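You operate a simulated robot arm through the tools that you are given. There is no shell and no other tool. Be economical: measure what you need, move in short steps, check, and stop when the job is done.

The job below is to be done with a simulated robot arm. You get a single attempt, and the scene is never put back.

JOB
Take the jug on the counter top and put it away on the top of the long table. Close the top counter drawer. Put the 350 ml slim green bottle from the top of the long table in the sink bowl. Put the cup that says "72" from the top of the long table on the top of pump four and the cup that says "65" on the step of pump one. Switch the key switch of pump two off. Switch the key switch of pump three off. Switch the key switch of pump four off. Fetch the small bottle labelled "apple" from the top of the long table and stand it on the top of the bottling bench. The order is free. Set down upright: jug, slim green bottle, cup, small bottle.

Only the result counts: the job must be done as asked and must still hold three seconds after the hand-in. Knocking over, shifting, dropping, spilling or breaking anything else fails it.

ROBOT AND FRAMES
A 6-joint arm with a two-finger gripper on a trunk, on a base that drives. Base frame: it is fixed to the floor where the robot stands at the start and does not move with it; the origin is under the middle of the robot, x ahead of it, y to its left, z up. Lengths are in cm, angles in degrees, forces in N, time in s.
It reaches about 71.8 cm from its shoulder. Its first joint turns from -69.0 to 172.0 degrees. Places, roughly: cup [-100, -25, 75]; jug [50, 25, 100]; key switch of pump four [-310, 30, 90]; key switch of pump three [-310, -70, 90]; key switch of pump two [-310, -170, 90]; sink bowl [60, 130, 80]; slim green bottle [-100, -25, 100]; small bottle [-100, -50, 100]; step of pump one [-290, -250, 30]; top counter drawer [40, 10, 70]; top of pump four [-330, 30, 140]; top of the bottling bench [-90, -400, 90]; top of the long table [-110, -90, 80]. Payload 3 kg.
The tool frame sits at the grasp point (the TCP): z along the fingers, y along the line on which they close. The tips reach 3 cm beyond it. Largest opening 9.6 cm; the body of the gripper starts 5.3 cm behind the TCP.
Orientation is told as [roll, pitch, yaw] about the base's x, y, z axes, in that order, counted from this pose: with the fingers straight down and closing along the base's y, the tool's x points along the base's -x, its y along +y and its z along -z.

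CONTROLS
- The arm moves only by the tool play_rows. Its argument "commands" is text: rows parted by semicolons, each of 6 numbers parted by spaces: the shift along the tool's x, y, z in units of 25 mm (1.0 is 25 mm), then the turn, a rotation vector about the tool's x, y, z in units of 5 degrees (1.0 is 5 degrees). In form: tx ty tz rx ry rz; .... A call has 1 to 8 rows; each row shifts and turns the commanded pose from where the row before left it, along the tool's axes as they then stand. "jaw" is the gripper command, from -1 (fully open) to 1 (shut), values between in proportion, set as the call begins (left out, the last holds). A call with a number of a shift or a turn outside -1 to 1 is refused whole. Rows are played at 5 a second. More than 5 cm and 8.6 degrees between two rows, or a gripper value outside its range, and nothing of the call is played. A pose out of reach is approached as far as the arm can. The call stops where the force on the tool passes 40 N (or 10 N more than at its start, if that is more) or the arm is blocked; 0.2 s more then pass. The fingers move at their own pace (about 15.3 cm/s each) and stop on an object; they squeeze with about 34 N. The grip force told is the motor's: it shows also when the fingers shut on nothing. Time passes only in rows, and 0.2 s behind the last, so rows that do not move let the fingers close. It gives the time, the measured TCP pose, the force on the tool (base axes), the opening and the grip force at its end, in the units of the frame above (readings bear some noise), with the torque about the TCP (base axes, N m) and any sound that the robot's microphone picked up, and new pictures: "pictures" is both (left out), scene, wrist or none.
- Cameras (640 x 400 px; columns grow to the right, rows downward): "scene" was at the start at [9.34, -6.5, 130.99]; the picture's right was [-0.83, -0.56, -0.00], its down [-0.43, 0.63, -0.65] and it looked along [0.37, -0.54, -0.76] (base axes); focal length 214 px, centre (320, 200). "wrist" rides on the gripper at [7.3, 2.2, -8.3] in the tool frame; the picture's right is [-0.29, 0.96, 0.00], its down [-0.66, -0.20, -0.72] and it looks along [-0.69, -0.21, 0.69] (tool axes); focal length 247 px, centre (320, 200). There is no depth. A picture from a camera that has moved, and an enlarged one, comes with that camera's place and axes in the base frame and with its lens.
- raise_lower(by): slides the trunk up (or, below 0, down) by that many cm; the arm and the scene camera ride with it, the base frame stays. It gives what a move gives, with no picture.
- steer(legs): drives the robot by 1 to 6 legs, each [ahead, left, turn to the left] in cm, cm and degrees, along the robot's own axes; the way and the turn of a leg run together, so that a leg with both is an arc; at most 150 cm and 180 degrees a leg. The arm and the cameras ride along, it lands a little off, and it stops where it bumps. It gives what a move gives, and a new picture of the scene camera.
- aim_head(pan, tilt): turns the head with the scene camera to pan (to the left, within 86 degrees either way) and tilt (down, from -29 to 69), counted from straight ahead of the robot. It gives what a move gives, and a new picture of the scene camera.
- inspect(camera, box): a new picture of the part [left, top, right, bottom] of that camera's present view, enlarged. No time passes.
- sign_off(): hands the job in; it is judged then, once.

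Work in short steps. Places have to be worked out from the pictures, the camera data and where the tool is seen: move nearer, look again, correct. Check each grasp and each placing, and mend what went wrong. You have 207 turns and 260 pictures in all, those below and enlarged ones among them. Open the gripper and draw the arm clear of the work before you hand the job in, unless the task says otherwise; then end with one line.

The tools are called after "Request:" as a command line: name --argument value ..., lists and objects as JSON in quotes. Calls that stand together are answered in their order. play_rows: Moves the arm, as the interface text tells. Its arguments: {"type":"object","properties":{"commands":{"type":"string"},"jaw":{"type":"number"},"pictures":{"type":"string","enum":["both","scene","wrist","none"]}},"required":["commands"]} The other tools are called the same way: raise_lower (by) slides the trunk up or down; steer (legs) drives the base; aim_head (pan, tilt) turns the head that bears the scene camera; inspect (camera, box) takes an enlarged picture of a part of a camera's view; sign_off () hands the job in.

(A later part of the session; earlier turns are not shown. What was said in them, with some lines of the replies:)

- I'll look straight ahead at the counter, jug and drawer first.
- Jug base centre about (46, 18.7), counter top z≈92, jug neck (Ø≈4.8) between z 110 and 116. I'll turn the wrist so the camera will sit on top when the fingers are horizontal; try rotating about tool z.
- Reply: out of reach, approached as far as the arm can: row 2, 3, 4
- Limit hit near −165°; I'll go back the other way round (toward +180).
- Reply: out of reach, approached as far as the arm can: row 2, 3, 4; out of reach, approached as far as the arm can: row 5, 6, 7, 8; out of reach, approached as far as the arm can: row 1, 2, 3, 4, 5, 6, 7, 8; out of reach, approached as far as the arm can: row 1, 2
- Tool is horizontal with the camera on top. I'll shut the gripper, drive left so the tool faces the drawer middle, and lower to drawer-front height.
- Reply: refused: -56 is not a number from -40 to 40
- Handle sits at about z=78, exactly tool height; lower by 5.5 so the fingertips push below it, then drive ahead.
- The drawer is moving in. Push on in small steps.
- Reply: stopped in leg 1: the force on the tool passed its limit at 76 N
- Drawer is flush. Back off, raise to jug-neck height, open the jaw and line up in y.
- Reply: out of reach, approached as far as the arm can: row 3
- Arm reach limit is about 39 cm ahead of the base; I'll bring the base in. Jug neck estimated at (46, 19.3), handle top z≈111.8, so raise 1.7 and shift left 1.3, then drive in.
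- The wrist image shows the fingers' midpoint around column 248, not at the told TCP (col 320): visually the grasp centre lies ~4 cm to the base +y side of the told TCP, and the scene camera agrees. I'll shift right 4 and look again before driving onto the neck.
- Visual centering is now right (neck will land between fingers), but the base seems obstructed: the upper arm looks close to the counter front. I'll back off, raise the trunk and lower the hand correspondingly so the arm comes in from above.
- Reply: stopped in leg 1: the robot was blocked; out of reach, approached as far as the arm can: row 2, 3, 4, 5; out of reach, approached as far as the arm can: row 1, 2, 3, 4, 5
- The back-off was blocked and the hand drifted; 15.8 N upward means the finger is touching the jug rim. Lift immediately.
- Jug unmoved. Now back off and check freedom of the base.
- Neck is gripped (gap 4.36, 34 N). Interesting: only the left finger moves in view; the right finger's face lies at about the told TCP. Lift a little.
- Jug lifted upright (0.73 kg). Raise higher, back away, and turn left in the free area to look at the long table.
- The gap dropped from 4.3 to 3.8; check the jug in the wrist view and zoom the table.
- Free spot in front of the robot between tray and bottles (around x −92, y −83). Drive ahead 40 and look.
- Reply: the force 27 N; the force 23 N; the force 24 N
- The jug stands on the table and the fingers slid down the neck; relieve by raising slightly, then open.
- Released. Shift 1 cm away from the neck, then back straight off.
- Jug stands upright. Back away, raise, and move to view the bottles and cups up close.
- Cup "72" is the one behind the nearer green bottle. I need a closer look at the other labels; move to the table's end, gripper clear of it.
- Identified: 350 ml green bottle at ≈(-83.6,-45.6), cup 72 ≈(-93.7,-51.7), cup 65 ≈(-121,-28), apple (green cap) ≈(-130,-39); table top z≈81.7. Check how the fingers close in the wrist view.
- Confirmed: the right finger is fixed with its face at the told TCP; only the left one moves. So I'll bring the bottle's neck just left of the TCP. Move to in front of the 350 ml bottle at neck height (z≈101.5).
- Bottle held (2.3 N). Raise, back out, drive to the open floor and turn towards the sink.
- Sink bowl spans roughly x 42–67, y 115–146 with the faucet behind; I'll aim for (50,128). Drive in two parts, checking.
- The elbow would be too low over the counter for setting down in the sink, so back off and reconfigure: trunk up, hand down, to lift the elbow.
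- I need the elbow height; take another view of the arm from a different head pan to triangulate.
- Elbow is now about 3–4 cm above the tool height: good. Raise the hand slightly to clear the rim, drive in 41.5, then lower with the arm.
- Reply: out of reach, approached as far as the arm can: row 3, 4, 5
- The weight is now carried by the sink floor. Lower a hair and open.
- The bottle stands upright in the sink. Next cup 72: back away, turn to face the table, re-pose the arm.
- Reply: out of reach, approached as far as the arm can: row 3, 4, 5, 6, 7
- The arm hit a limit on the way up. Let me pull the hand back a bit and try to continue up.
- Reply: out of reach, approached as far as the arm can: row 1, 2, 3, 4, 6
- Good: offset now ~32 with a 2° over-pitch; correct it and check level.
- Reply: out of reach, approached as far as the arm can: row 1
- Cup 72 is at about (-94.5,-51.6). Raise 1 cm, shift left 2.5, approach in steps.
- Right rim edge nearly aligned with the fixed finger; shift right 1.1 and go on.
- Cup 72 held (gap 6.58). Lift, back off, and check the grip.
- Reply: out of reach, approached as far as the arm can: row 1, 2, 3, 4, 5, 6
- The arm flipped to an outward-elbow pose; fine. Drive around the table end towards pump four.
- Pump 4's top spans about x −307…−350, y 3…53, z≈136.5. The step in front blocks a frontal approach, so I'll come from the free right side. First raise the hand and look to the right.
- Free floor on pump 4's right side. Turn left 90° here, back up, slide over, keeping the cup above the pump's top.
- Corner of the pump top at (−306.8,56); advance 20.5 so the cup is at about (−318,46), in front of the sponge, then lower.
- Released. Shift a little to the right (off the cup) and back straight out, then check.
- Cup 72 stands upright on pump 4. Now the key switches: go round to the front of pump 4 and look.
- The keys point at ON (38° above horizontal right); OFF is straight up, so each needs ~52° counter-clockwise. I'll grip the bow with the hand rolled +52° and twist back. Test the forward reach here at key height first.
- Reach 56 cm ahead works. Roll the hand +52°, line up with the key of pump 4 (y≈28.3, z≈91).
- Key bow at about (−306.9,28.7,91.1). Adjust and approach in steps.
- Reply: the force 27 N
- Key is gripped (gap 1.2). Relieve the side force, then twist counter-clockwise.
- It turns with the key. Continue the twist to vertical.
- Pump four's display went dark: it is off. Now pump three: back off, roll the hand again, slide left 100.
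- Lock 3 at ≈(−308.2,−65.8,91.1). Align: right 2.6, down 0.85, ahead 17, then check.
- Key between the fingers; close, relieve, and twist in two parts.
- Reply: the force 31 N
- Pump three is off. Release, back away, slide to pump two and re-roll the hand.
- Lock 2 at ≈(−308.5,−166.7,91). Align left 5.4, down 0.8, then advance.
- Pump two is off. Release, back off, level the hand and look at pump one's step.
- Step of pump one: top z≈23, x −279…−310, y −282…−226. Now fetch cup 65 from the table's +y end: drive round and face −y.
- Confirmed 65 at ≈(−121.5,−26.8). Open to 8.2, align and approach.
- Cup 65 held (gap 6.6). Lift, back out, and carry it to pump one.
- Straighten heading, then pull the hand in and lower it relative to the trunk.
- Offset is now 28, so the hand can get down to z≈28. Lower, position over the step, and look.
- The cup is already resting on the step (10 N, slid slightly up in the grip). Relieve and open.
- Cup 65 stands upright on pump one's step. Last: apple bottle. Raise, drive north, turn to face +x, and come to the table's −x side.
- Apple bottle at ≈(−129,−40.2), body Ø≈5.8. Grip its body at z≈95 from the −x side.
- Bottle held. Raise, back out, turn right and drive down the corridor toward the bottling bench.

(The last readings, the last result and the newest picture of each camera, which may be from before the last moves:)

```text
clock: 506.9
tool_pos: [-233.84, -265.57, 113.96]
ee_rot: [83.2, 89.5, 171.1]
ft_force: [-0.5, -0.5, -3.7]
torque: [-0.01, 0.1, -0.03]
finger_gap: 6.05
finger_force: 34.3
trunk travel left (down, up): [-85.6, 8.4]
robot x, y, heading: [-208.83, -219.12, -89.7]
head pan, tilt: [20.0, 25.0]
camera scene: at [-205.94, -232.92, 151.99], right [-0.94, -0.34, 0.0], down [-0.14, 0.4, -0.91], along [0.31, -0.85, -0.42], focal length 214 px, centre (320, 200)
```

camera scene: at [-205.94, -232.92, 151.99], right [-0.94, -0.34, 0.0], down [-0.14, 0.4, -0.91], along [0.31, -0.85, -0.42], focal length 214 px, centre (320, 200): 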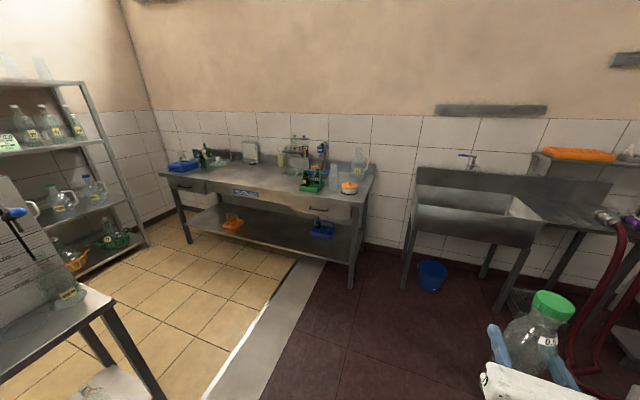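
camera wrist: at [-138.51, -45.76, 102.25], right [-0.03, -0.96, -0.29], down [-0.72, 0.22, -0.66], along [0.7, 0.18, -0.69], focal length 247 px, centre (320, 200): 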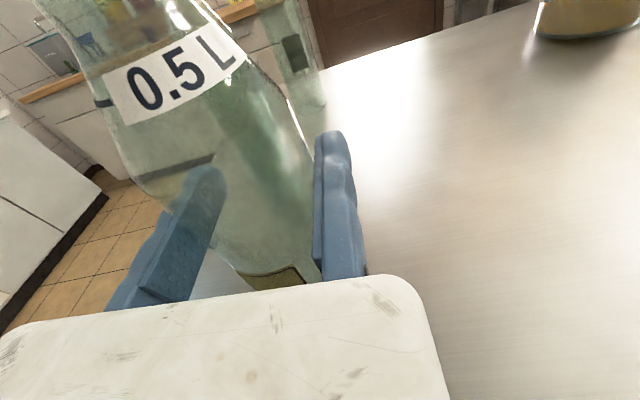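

Bench: front edge y≈−357, x −180…−16, top ≈90. Free spot around (−105,−371). Drive around the second table to it.

Request:
steer --legs '[[0, 45, 0], [72, 0, 0]]'

Request:
aim_head --pan 25 --tilt 30

Request:
aim_head --pan 80 --tilt 40

```text
clock: 513.1
tool_pos: [-189.07, -337.36, 113.83]
ee_rot: [85.0, 89.5, 172.7]
ft_force: [-0.7, 0.6, -3.2]
torque: [0.02, 0.12, -0.03]
finger_gap: 6.06
finger_force: 33.9
trunk travel left (down, up): [-85.6, 8.4]
robot x, y, heading: [-164.01, -291.0, -90.0]
head pan, tilt: [20.0, 25.0]
camera scene: at [-160.97, -304.96, 152.0], right [-0.94, -0.34, 0.0], down [-0.14, 0.4, -0.91], along [0.31, -0.85, -0.42], focal length 214 px, centre (320, 200)
```

scene: 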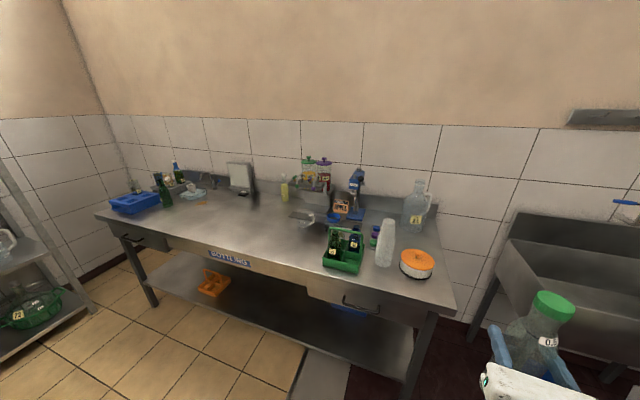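

```text
clock: 513.8
tool_pos: [-189.21, -337.29, 113.85]
ee_rot: [79.9, 89.5, 167.4]
ft_force: [-0.7, 0.0, -3.3]
torque: [0.0, 0.04, -0.02]
finger_gap: 6.07
finger_force: 34.0
trunk travel left (down, up): [-85.6, 8.4]
robot x, y, heading: [-164.03, -291.18, -90.1]
head pan, tilt: [25.0, 30.0]
camera scene: at [-160.31, -304.57, 151.2], right [-0.91, -0.42, 0.0], down [-0.21, 0.45, -0.87], along [0.36, -0.79, -0.5], focal length 214 px, centre (320, 200)
```

scene: 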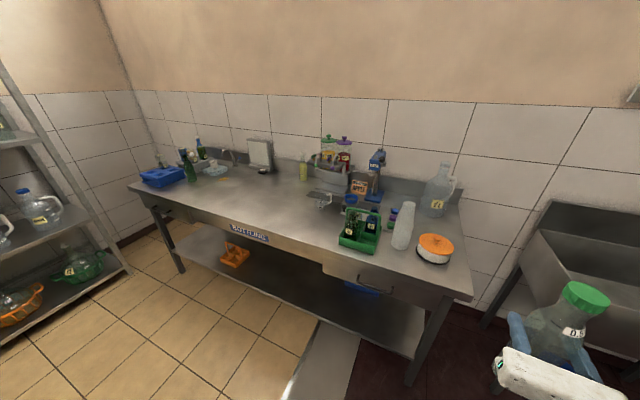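

```text
clock: 515.0
tool_pos: [-189.09, -337.4, 113.89]
ee_rot: [81.6, 89.4, 169.2]
ft_force: [0.2, 1.2, -3.0]
torque: [-0.01, 0.06, 0.0]
finger_gap: 6.07
finger_force: 34.2
trunk travel left (down, up): [-85.6, 8.4]
robot x, y, heading: [-163.73, -291.38, -90.3]
head pan, tilt: [80.0, 40.0]
camera scene: at [-155.72, -297.86, 149.67], right [-0.18, -0.98, 0.0], down [-0.63, 0.12, -0.77], along [0.75, -0.14, -0.64], focal length 214 px, centre (320, 200)
```

scene: 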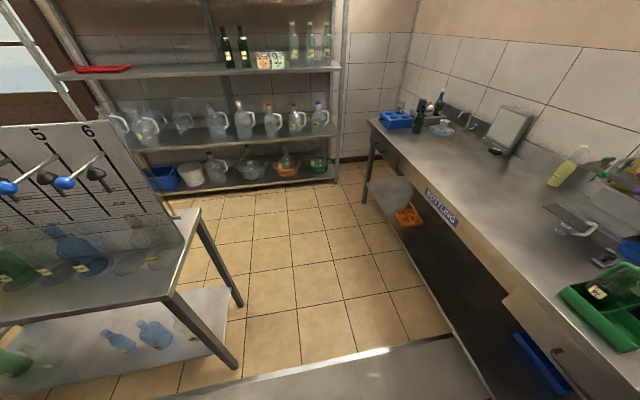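

Aisle is clear. Slide left 94 to x≈−70, then look.

Request:
steer --legs '[[0, 94, 0], [18, 0, 0]]'

Request:
aim_head --pan -20 --tilt 40

Request:
inspect --camera "wrist" --box '[0, 0, 640, 400]'

```text
clock: 521.0
tool_pos: [-96.05, -355.71, 113.93]
ee_rot: [90.1, 89.5, 177.8]
ft_force: [-0.2, 0.9, -2.1]
torque: [-0.01, 0.12, 0.01]
finger_gap: 6.05
finger_force: 33.8
trunk travel left (down, up): [-85.6, 8.4]
robot x, y, heading: [-71.25, -309.87, -90.2]
head pan, tilt: [80.0, 40.0]
camera scene: at [-62.85, -316.11, 149.68], right [-0.18, -0.98, 0.0], down [-0.63, 0.11, -0.77], along [0.75, -0.14, -0.64], focal length 214 px, centre (320, 200)
```

scene: 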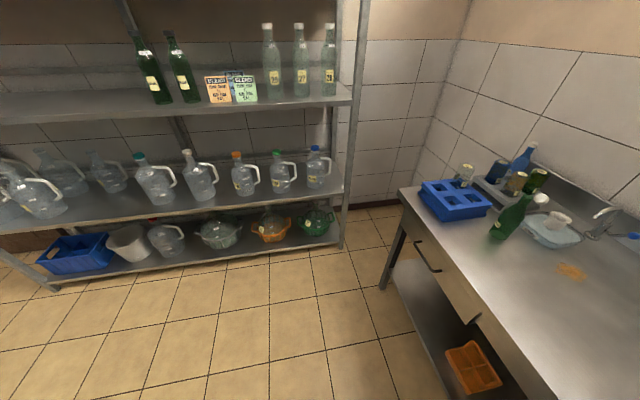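

```text
clock: 522.8
tool_pos: [-96.17, -355.75, 113.89]
ee_rot: [80.5, 89.5, 168.2]
ft_force: [0.8, 0.7, -2.6]
torque: [-0.02, 0.09, 0.02]
finger_gap: 6.05
finger_force: 34.4
trunk travel left (down, up): [-85.6, 8.4]
robot x, y, heading: [-71.2, -309.83, -90.4]
head pan, tilt: [-20.0, 40.0]
camera scene: at [-74.16, -322.76, 149.66], right [-0.94, 0.35, 0.0], down [0.22, 0.6, -0.77], along [-0.26, -0.72, -0.64], focal length 214 px, centre (320, 200)
```

scene: 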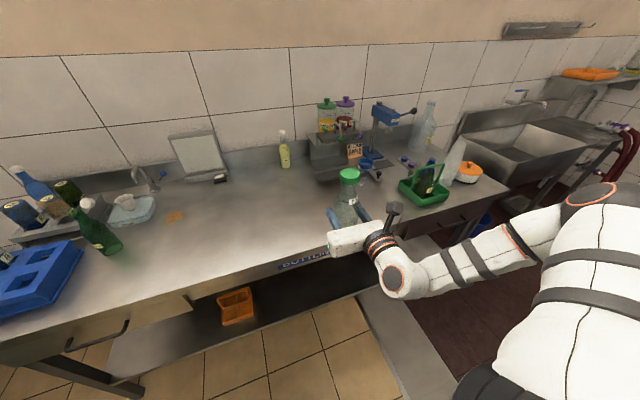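

```text
1.00 times, centred on (320, 200) of wrist (not enlarged: the box is as wide or as high as the picture)
camera zoom: at [-98.12, -347.42, 121.22], right [-0.96, 0.04, -0.29], down [0.23, 0.71, -0.66], along [0.18, -0.7, -0.69], focal length 247 px, centre (320, 200)
```

zoom: 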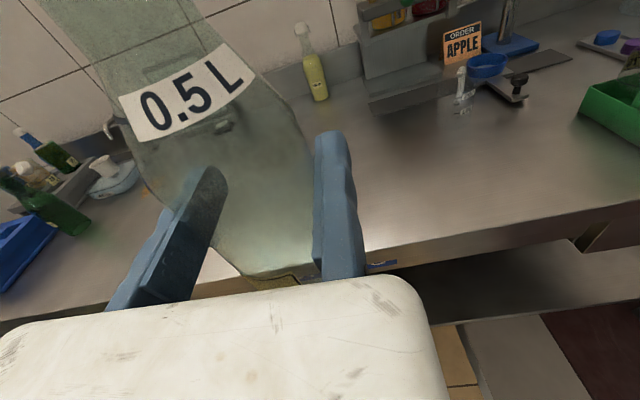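

Request:
steer --legs '[[16, 0, 0]]'

Request:
raise_lower --by -7

Request:
aim_head --pan -30 --tilt 35

Request:
inspect --camera "scene" --box '[200, 120, 440, 300]'

```text
clock: 524.2
tool_pos: [-96.26, -371.57, 113.88]
ee_rot: [91.4, 89.5, 178.9]
ft_force: [-0.3, -0.2, -2.1]
torque: [0.01, 0.08, -0.01]
finger_gap: 6.03
finger_force: 34.2
trunk travel left (down, up): [-85.6, 8.4]
robot x, y, heading: [-71.18, -325.31, -90.2]
head pan, tilt: [-20.0, 40.0]
camera scene: at [-74.23, -338.36, 149.68], right [-0.94, 0.35, 0.0], down [0.22, 0.6, -0.77], along [-0.27, -0.72, -0.64], focal length 214 px, centre (320, 200)
```

scene: 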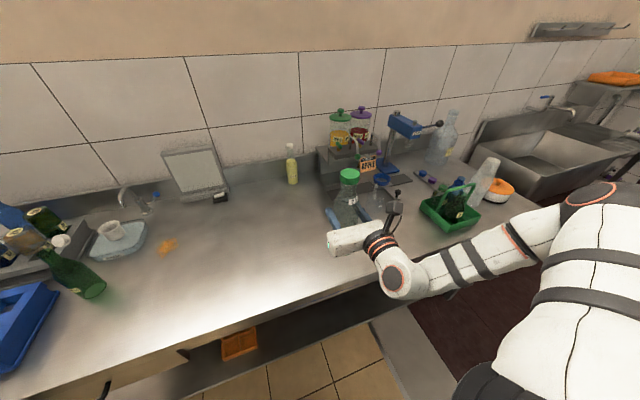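

```text
clock: 525.2
tool_pos: [-96.24, -371.69, 106.83]
ee_rot: [81.3, 89.5, 168.9]
ft_force: [0.2, 0.3, -3.0]
torque: [0.0, 0.1, 0.01]
finger_gap: 6.03
finger_force: 33.6
trunk travel left (down, up): [-78.6, 15.4]
robot x, y, heading: [-71.03, -325.51, -90.2]
head pan, tilt: [-20.0, 40.0]
```

```text
clock: 526.0
tool_pos: [-96.2, -371.61, 106.86]
ee_rot: [79.9, 89.4, 167.5]
ft_force: [-0.5, 0.5, -3.3]
torque: [0.01, 0.09, 0.0]
finger_gap: 6.04
finger_force: 34.0
trunk travel left (down, up): [-78.6, 15.4]
robot x, y, heading: [-71.02, -325.09, -90.3]
head pan, tilt: [-30.0, 35.0]
camera scene: at [-75.72, -338.19, 143.42], right [-0.86, 0.5, 0.0], down [0.29, 0.5, -0.82], along [-0.41, -0.71, -0.57], focal length 214 px, centre (320, 200)
```

scene: 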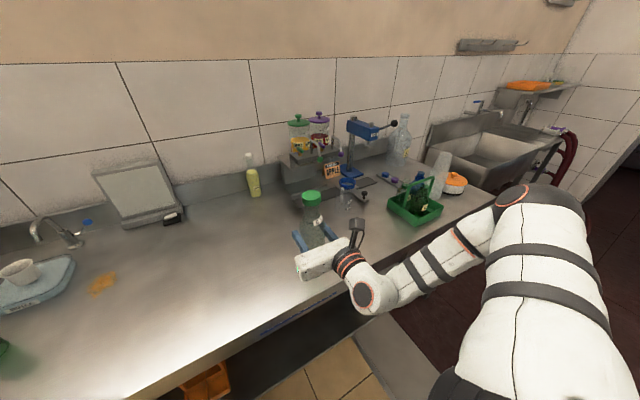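

```text
2.22 times, centred on (320, 210) of scene
camera zoom: at [-75.72, -338.19, 143.42], right [-0.86, 0.5, 0.0], down [0.29, 0.5, -0.82], along [-0.41, -0.71, -0.57], focal length 477 px, centre (320, 178)
```

zoom: 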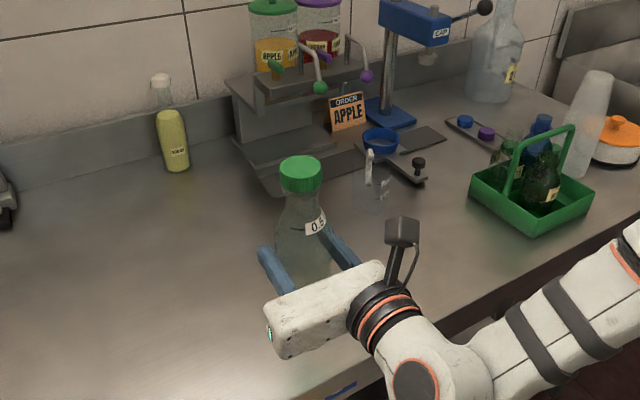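

Request:
raise_lower --by -2.5

Request:
raise_lower --by -0.7

Request:
raise_lower --by -0.7

```text
clock: 526.7
tool_pos: [-96.28, -371.44, 104.25]
ee_rot: [81.6, 89.5, 169.2]
ft_force: [0.1, -0.3, -3.0]
torque: [0.04, 0.06, 0.02]
finger_gap: 6.05
finger_force: 34.1
trunk travel left (down, up): [-76.1, 17.9]
robot x, y, heading: [-71.26, -325.35, -90.4]
head pan, tilt: [-30.0, 35.0]
```

```text
clock: 527.2
tool_pos: [-96.14, -371.63, 103.64]
ee_rot: [80.7, 89.5, 168.4]
ft_force: [-0.3, 0.1, -2.4]
torque: [0.03, 0.1, -0.02]
finger_gap: 6.04
finger_force: 34.3
trunk travel left (down, up): [-75.4, 18.6]
robot x, y, heading: [-71.42, -325.55, -90.2]
head pan, tilt: [-30.0, 35.0]
```

```text
clock: 527.8
tool_pos: [-96.32, -371.59, 102.86]
ee_rot: [80.6, 89.5, 168.1]
ft_force: [-0.6, 0.4, -2.1]
torque: [-0.02, 0.06, 0.0]
finger_gap: 6.02
finger_force: 33.8
trunk travel left (down, up): [-74.7, 19.3]
robot x, y, heading: [-71.27, -325.2, -90.2]
head pan, tilt: [-30.0, 35.0]
```

Request:
raise_lower --by -0.6

Request:
raise_lower --by -0.6

Request:
inspect --camera "scene" --box '[200, 120, 440, 300]'

```text
clock: 528.4
tool_pos: [-96.26, -371.66, 102.3]
ee_rot: [80.5, 89.6, 168.1]
ft_force: [0.1, 0.4, -2.3]
torque: [0.02, 0.09, 0.03]
finger_gap: 6.04
finger_force: 34.2
trunk travel left (down, up): [-74.1, 19.9]
robot x, y, heading: [-71.47, -325.49, -90.3]
head pan, tilt: [-30.0, 35.0]
```

```text
clock: 528.9
tool_pos: [-96.18, -371.61, 101.79]
ee_rot: [80.5, 89.5, 168.0]
ft_force: [-0.4, 1.2, -2.8]
torque: [-0.02, 0.09, 0.02]
finger_gap: 6.02
finger_force: 34.4
trunk travel left (down, up): [-73.5, 20.5]
robot x, y, heading: [-71.26, -325.28, -90.2]
head pan, tilt: [-30.0, 35.0]
```

```text
2.22 times, centred on (320, 210) of scene
camera zoom: at [-75.73, -338.18, 138.31], right [-0.86, 0.5, 0.0], down [0.29, 0.5, -0.82], along [-0.41, -0.71, -0.57], focal length 477 px, centre (320, 178)
```

zoom: 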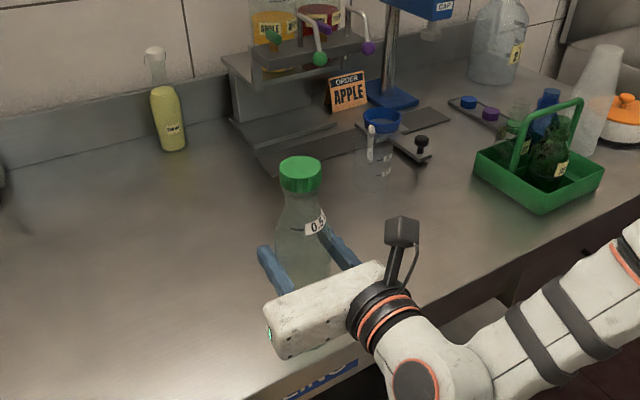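

Request:
raise_lower --by -0.7

Request:
raise_lower --by -0.7

Request:
raise_lower --by -0.7

```text
clock: 529.5
tool_pos: [-96.1, -371.38, 101.29]
ee_rot: [126.3, 89.4, -146.1]
ft_force: [-1.6, -4.2, 21.1]
torque: [-0.15, -0.5, -0.04]
finger_gap: 6.09
finger_force: 34.1
trunk travel left (down, up): [-72.8, 21.2]
robot x, y, heading: [-71.01, -325.53, -90.2]
head pan, tilt: [-30.0, 35.0]
```

```text
clock: 530.0
tool_pos: [-96.1, -371.34, 100.46]
ee_rot: [103.1, 89.5, -169.3]
ft_force: [-2.3, -1.4, 18.9]
torque: [0.1, -0.61, -0.03]
finger_gap: 6.01
finger_force: 33.5
trunk travel left (down, up): [-72.1, 21.9]
robot x, y, heading: [-71.07, -325.63, -90.3]
head pan, tilt: [-30.0, 35.0]
```

```text
clock: 530.6
tool_pos: [-96.25, -371.31, 99.89]
ee_rot: [103.1, 89.4, -169.3]
ft_force: [-2.9, 0.5, 18.5]
torque: [0.01, -0.56, -0.02]
finger_gap: 6.04
finger_force: 34.1
trunk travel left (down, up): [-71.4, 22.6]
robot x, y, heading: [-71.5, -325.78, -90.3]
head pan, tilt: [-30.0, 35.0]
```

Contact made (bottle stands; fingers slid down a little). Relieve and open.

Request:
raise_lower --by 0.4

Request:
play_rows --commands "0 0 0 0 0 0;0 0 0 0 0 0;0 0 0 0 0 0" --jaw -0.9 --pictures "both"

```text
clock: 531.1
tool_pos: [-96.3, -371.62, 99.88]
ee_rot: [57.6, 89.5, 145.2]
ft_force: [-0.4, -0.6, -2.6]
torque: [0.04, 0.08, 0.0]
finger_gap: 6.04
finger_force: 34.3
trunk travel left (down, up): [-71.8, 22.2]
robot x, y, heading: [-71.39, -325.58, -90.1]
head pan, tilt: [-30.0, 35.0]
```

```text
clock: 531.9
tool_pos: [-96.26, -371.54, 100.01]
ee_rot: [83.8, 89.5, 171.4]
ft_force: [1.1, 0.3, 0.7]
torque: [0.02, -0.02, 0.0]
finger_gap: 9.15
finger_force: 0.1
trunk travel left (down, up): [-71.8, 22.2]
robot x, y, heading: [-71.37, -325.52, -90.3]
head pan, tilt: [-30.0, 35.0]
camera scene: at [-75.72, -338.13, 136.63], right [-0.86, 0.5, 0.0], down [0.29, 0.5, -0.82], along [-0.41, -0.71, -0.57], focal length 214 px, centre (320, 200)
camera wrist: at [-98.18, -363.16, 107.44], right [-0.96, 0.04, -0.29], down [0.23, 0.71, -0.66], along [0.18, -0.7, -0.69], focal length 247 px, centre (320, 200)
```

scene: 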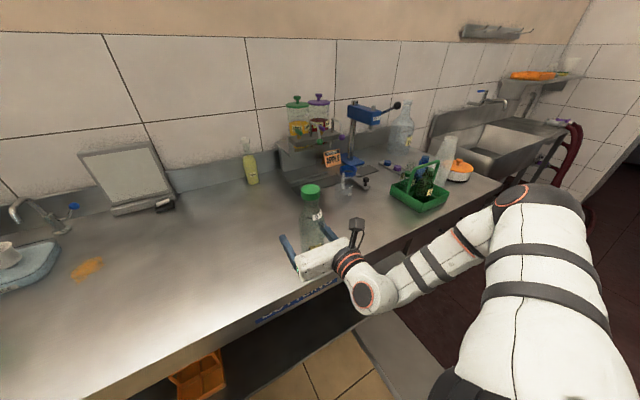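
wrist: 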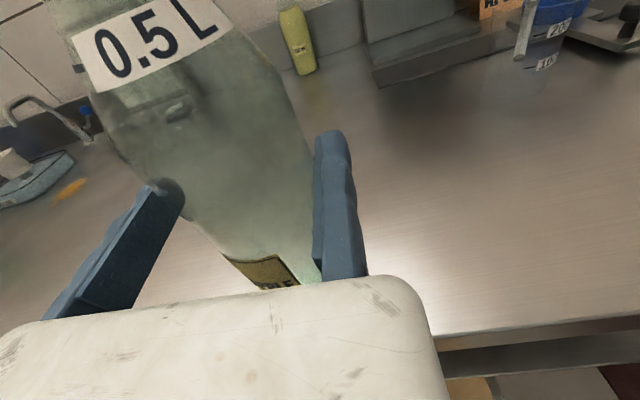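

Released; bottle stands. Shift away from it and back off.

Request:
steer --legs '[[0, -0.7, 0], [-25, 0, 0]]'

Request:
inspect --camera "wrist" --box '[0, 0, 640, 400]'

```text
clock: 534.1
tool_pos: [-96.75, -346.39, 99.99]
ee_rot: [85.4, 89.6, 172.9]
ft_force: [0.3, 0.4, -0.4]
torque: [0.06, 0.0, -0.04]
finger_gap: 9.11
finger_force: 0.0
trunk travel left (down, up): [-71.8, 22.2]
robot x, y, heading: [-71.77, -300.52, -90.4]
head pan, tilt: [-30.0, 35.0]
camera scene: at [-76.29, -312.93, 136.63], right [-0.86, 0.5, 0.0], down [0.29, 0.5, -0.82], along [-0.41, -0.71, -0.57], focal length 214 px, centre (320, 200)
```

scene: 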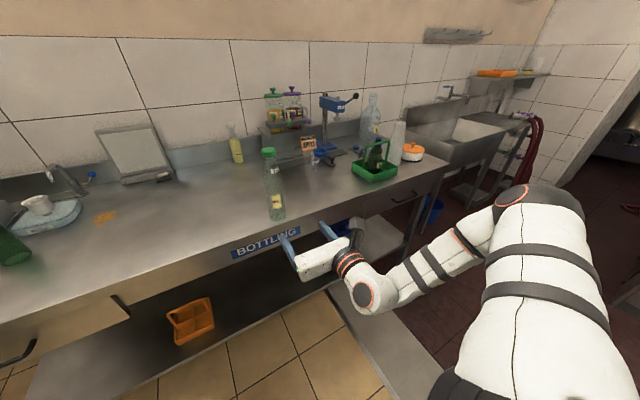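

```text
1.00 times, centred on (320, 200) of wrist (not enlarged: the box is as wide or as high as the picture)
camera zoom: at [-98.74, -337.98, 107.45], right [-0.96, 0.04, -0.29], down [0.23, 0.71, -0.66], along [0.18, -0.7, -0.69], focal length 247 px, centre (320, 200)
```

zoom: 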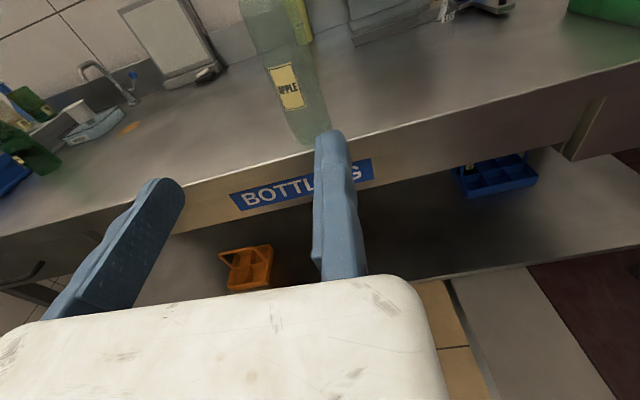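

Everything is in place, the gripper is open and the arm is clear; handing in.

Request:
sign_off

```text
The job is handed in.
```

The job is finished and handed in: the jug, slim green bottle, both cups and small apple bottle are in their places and upright, the drawer is shut, and pumps two, three and four are switched off.
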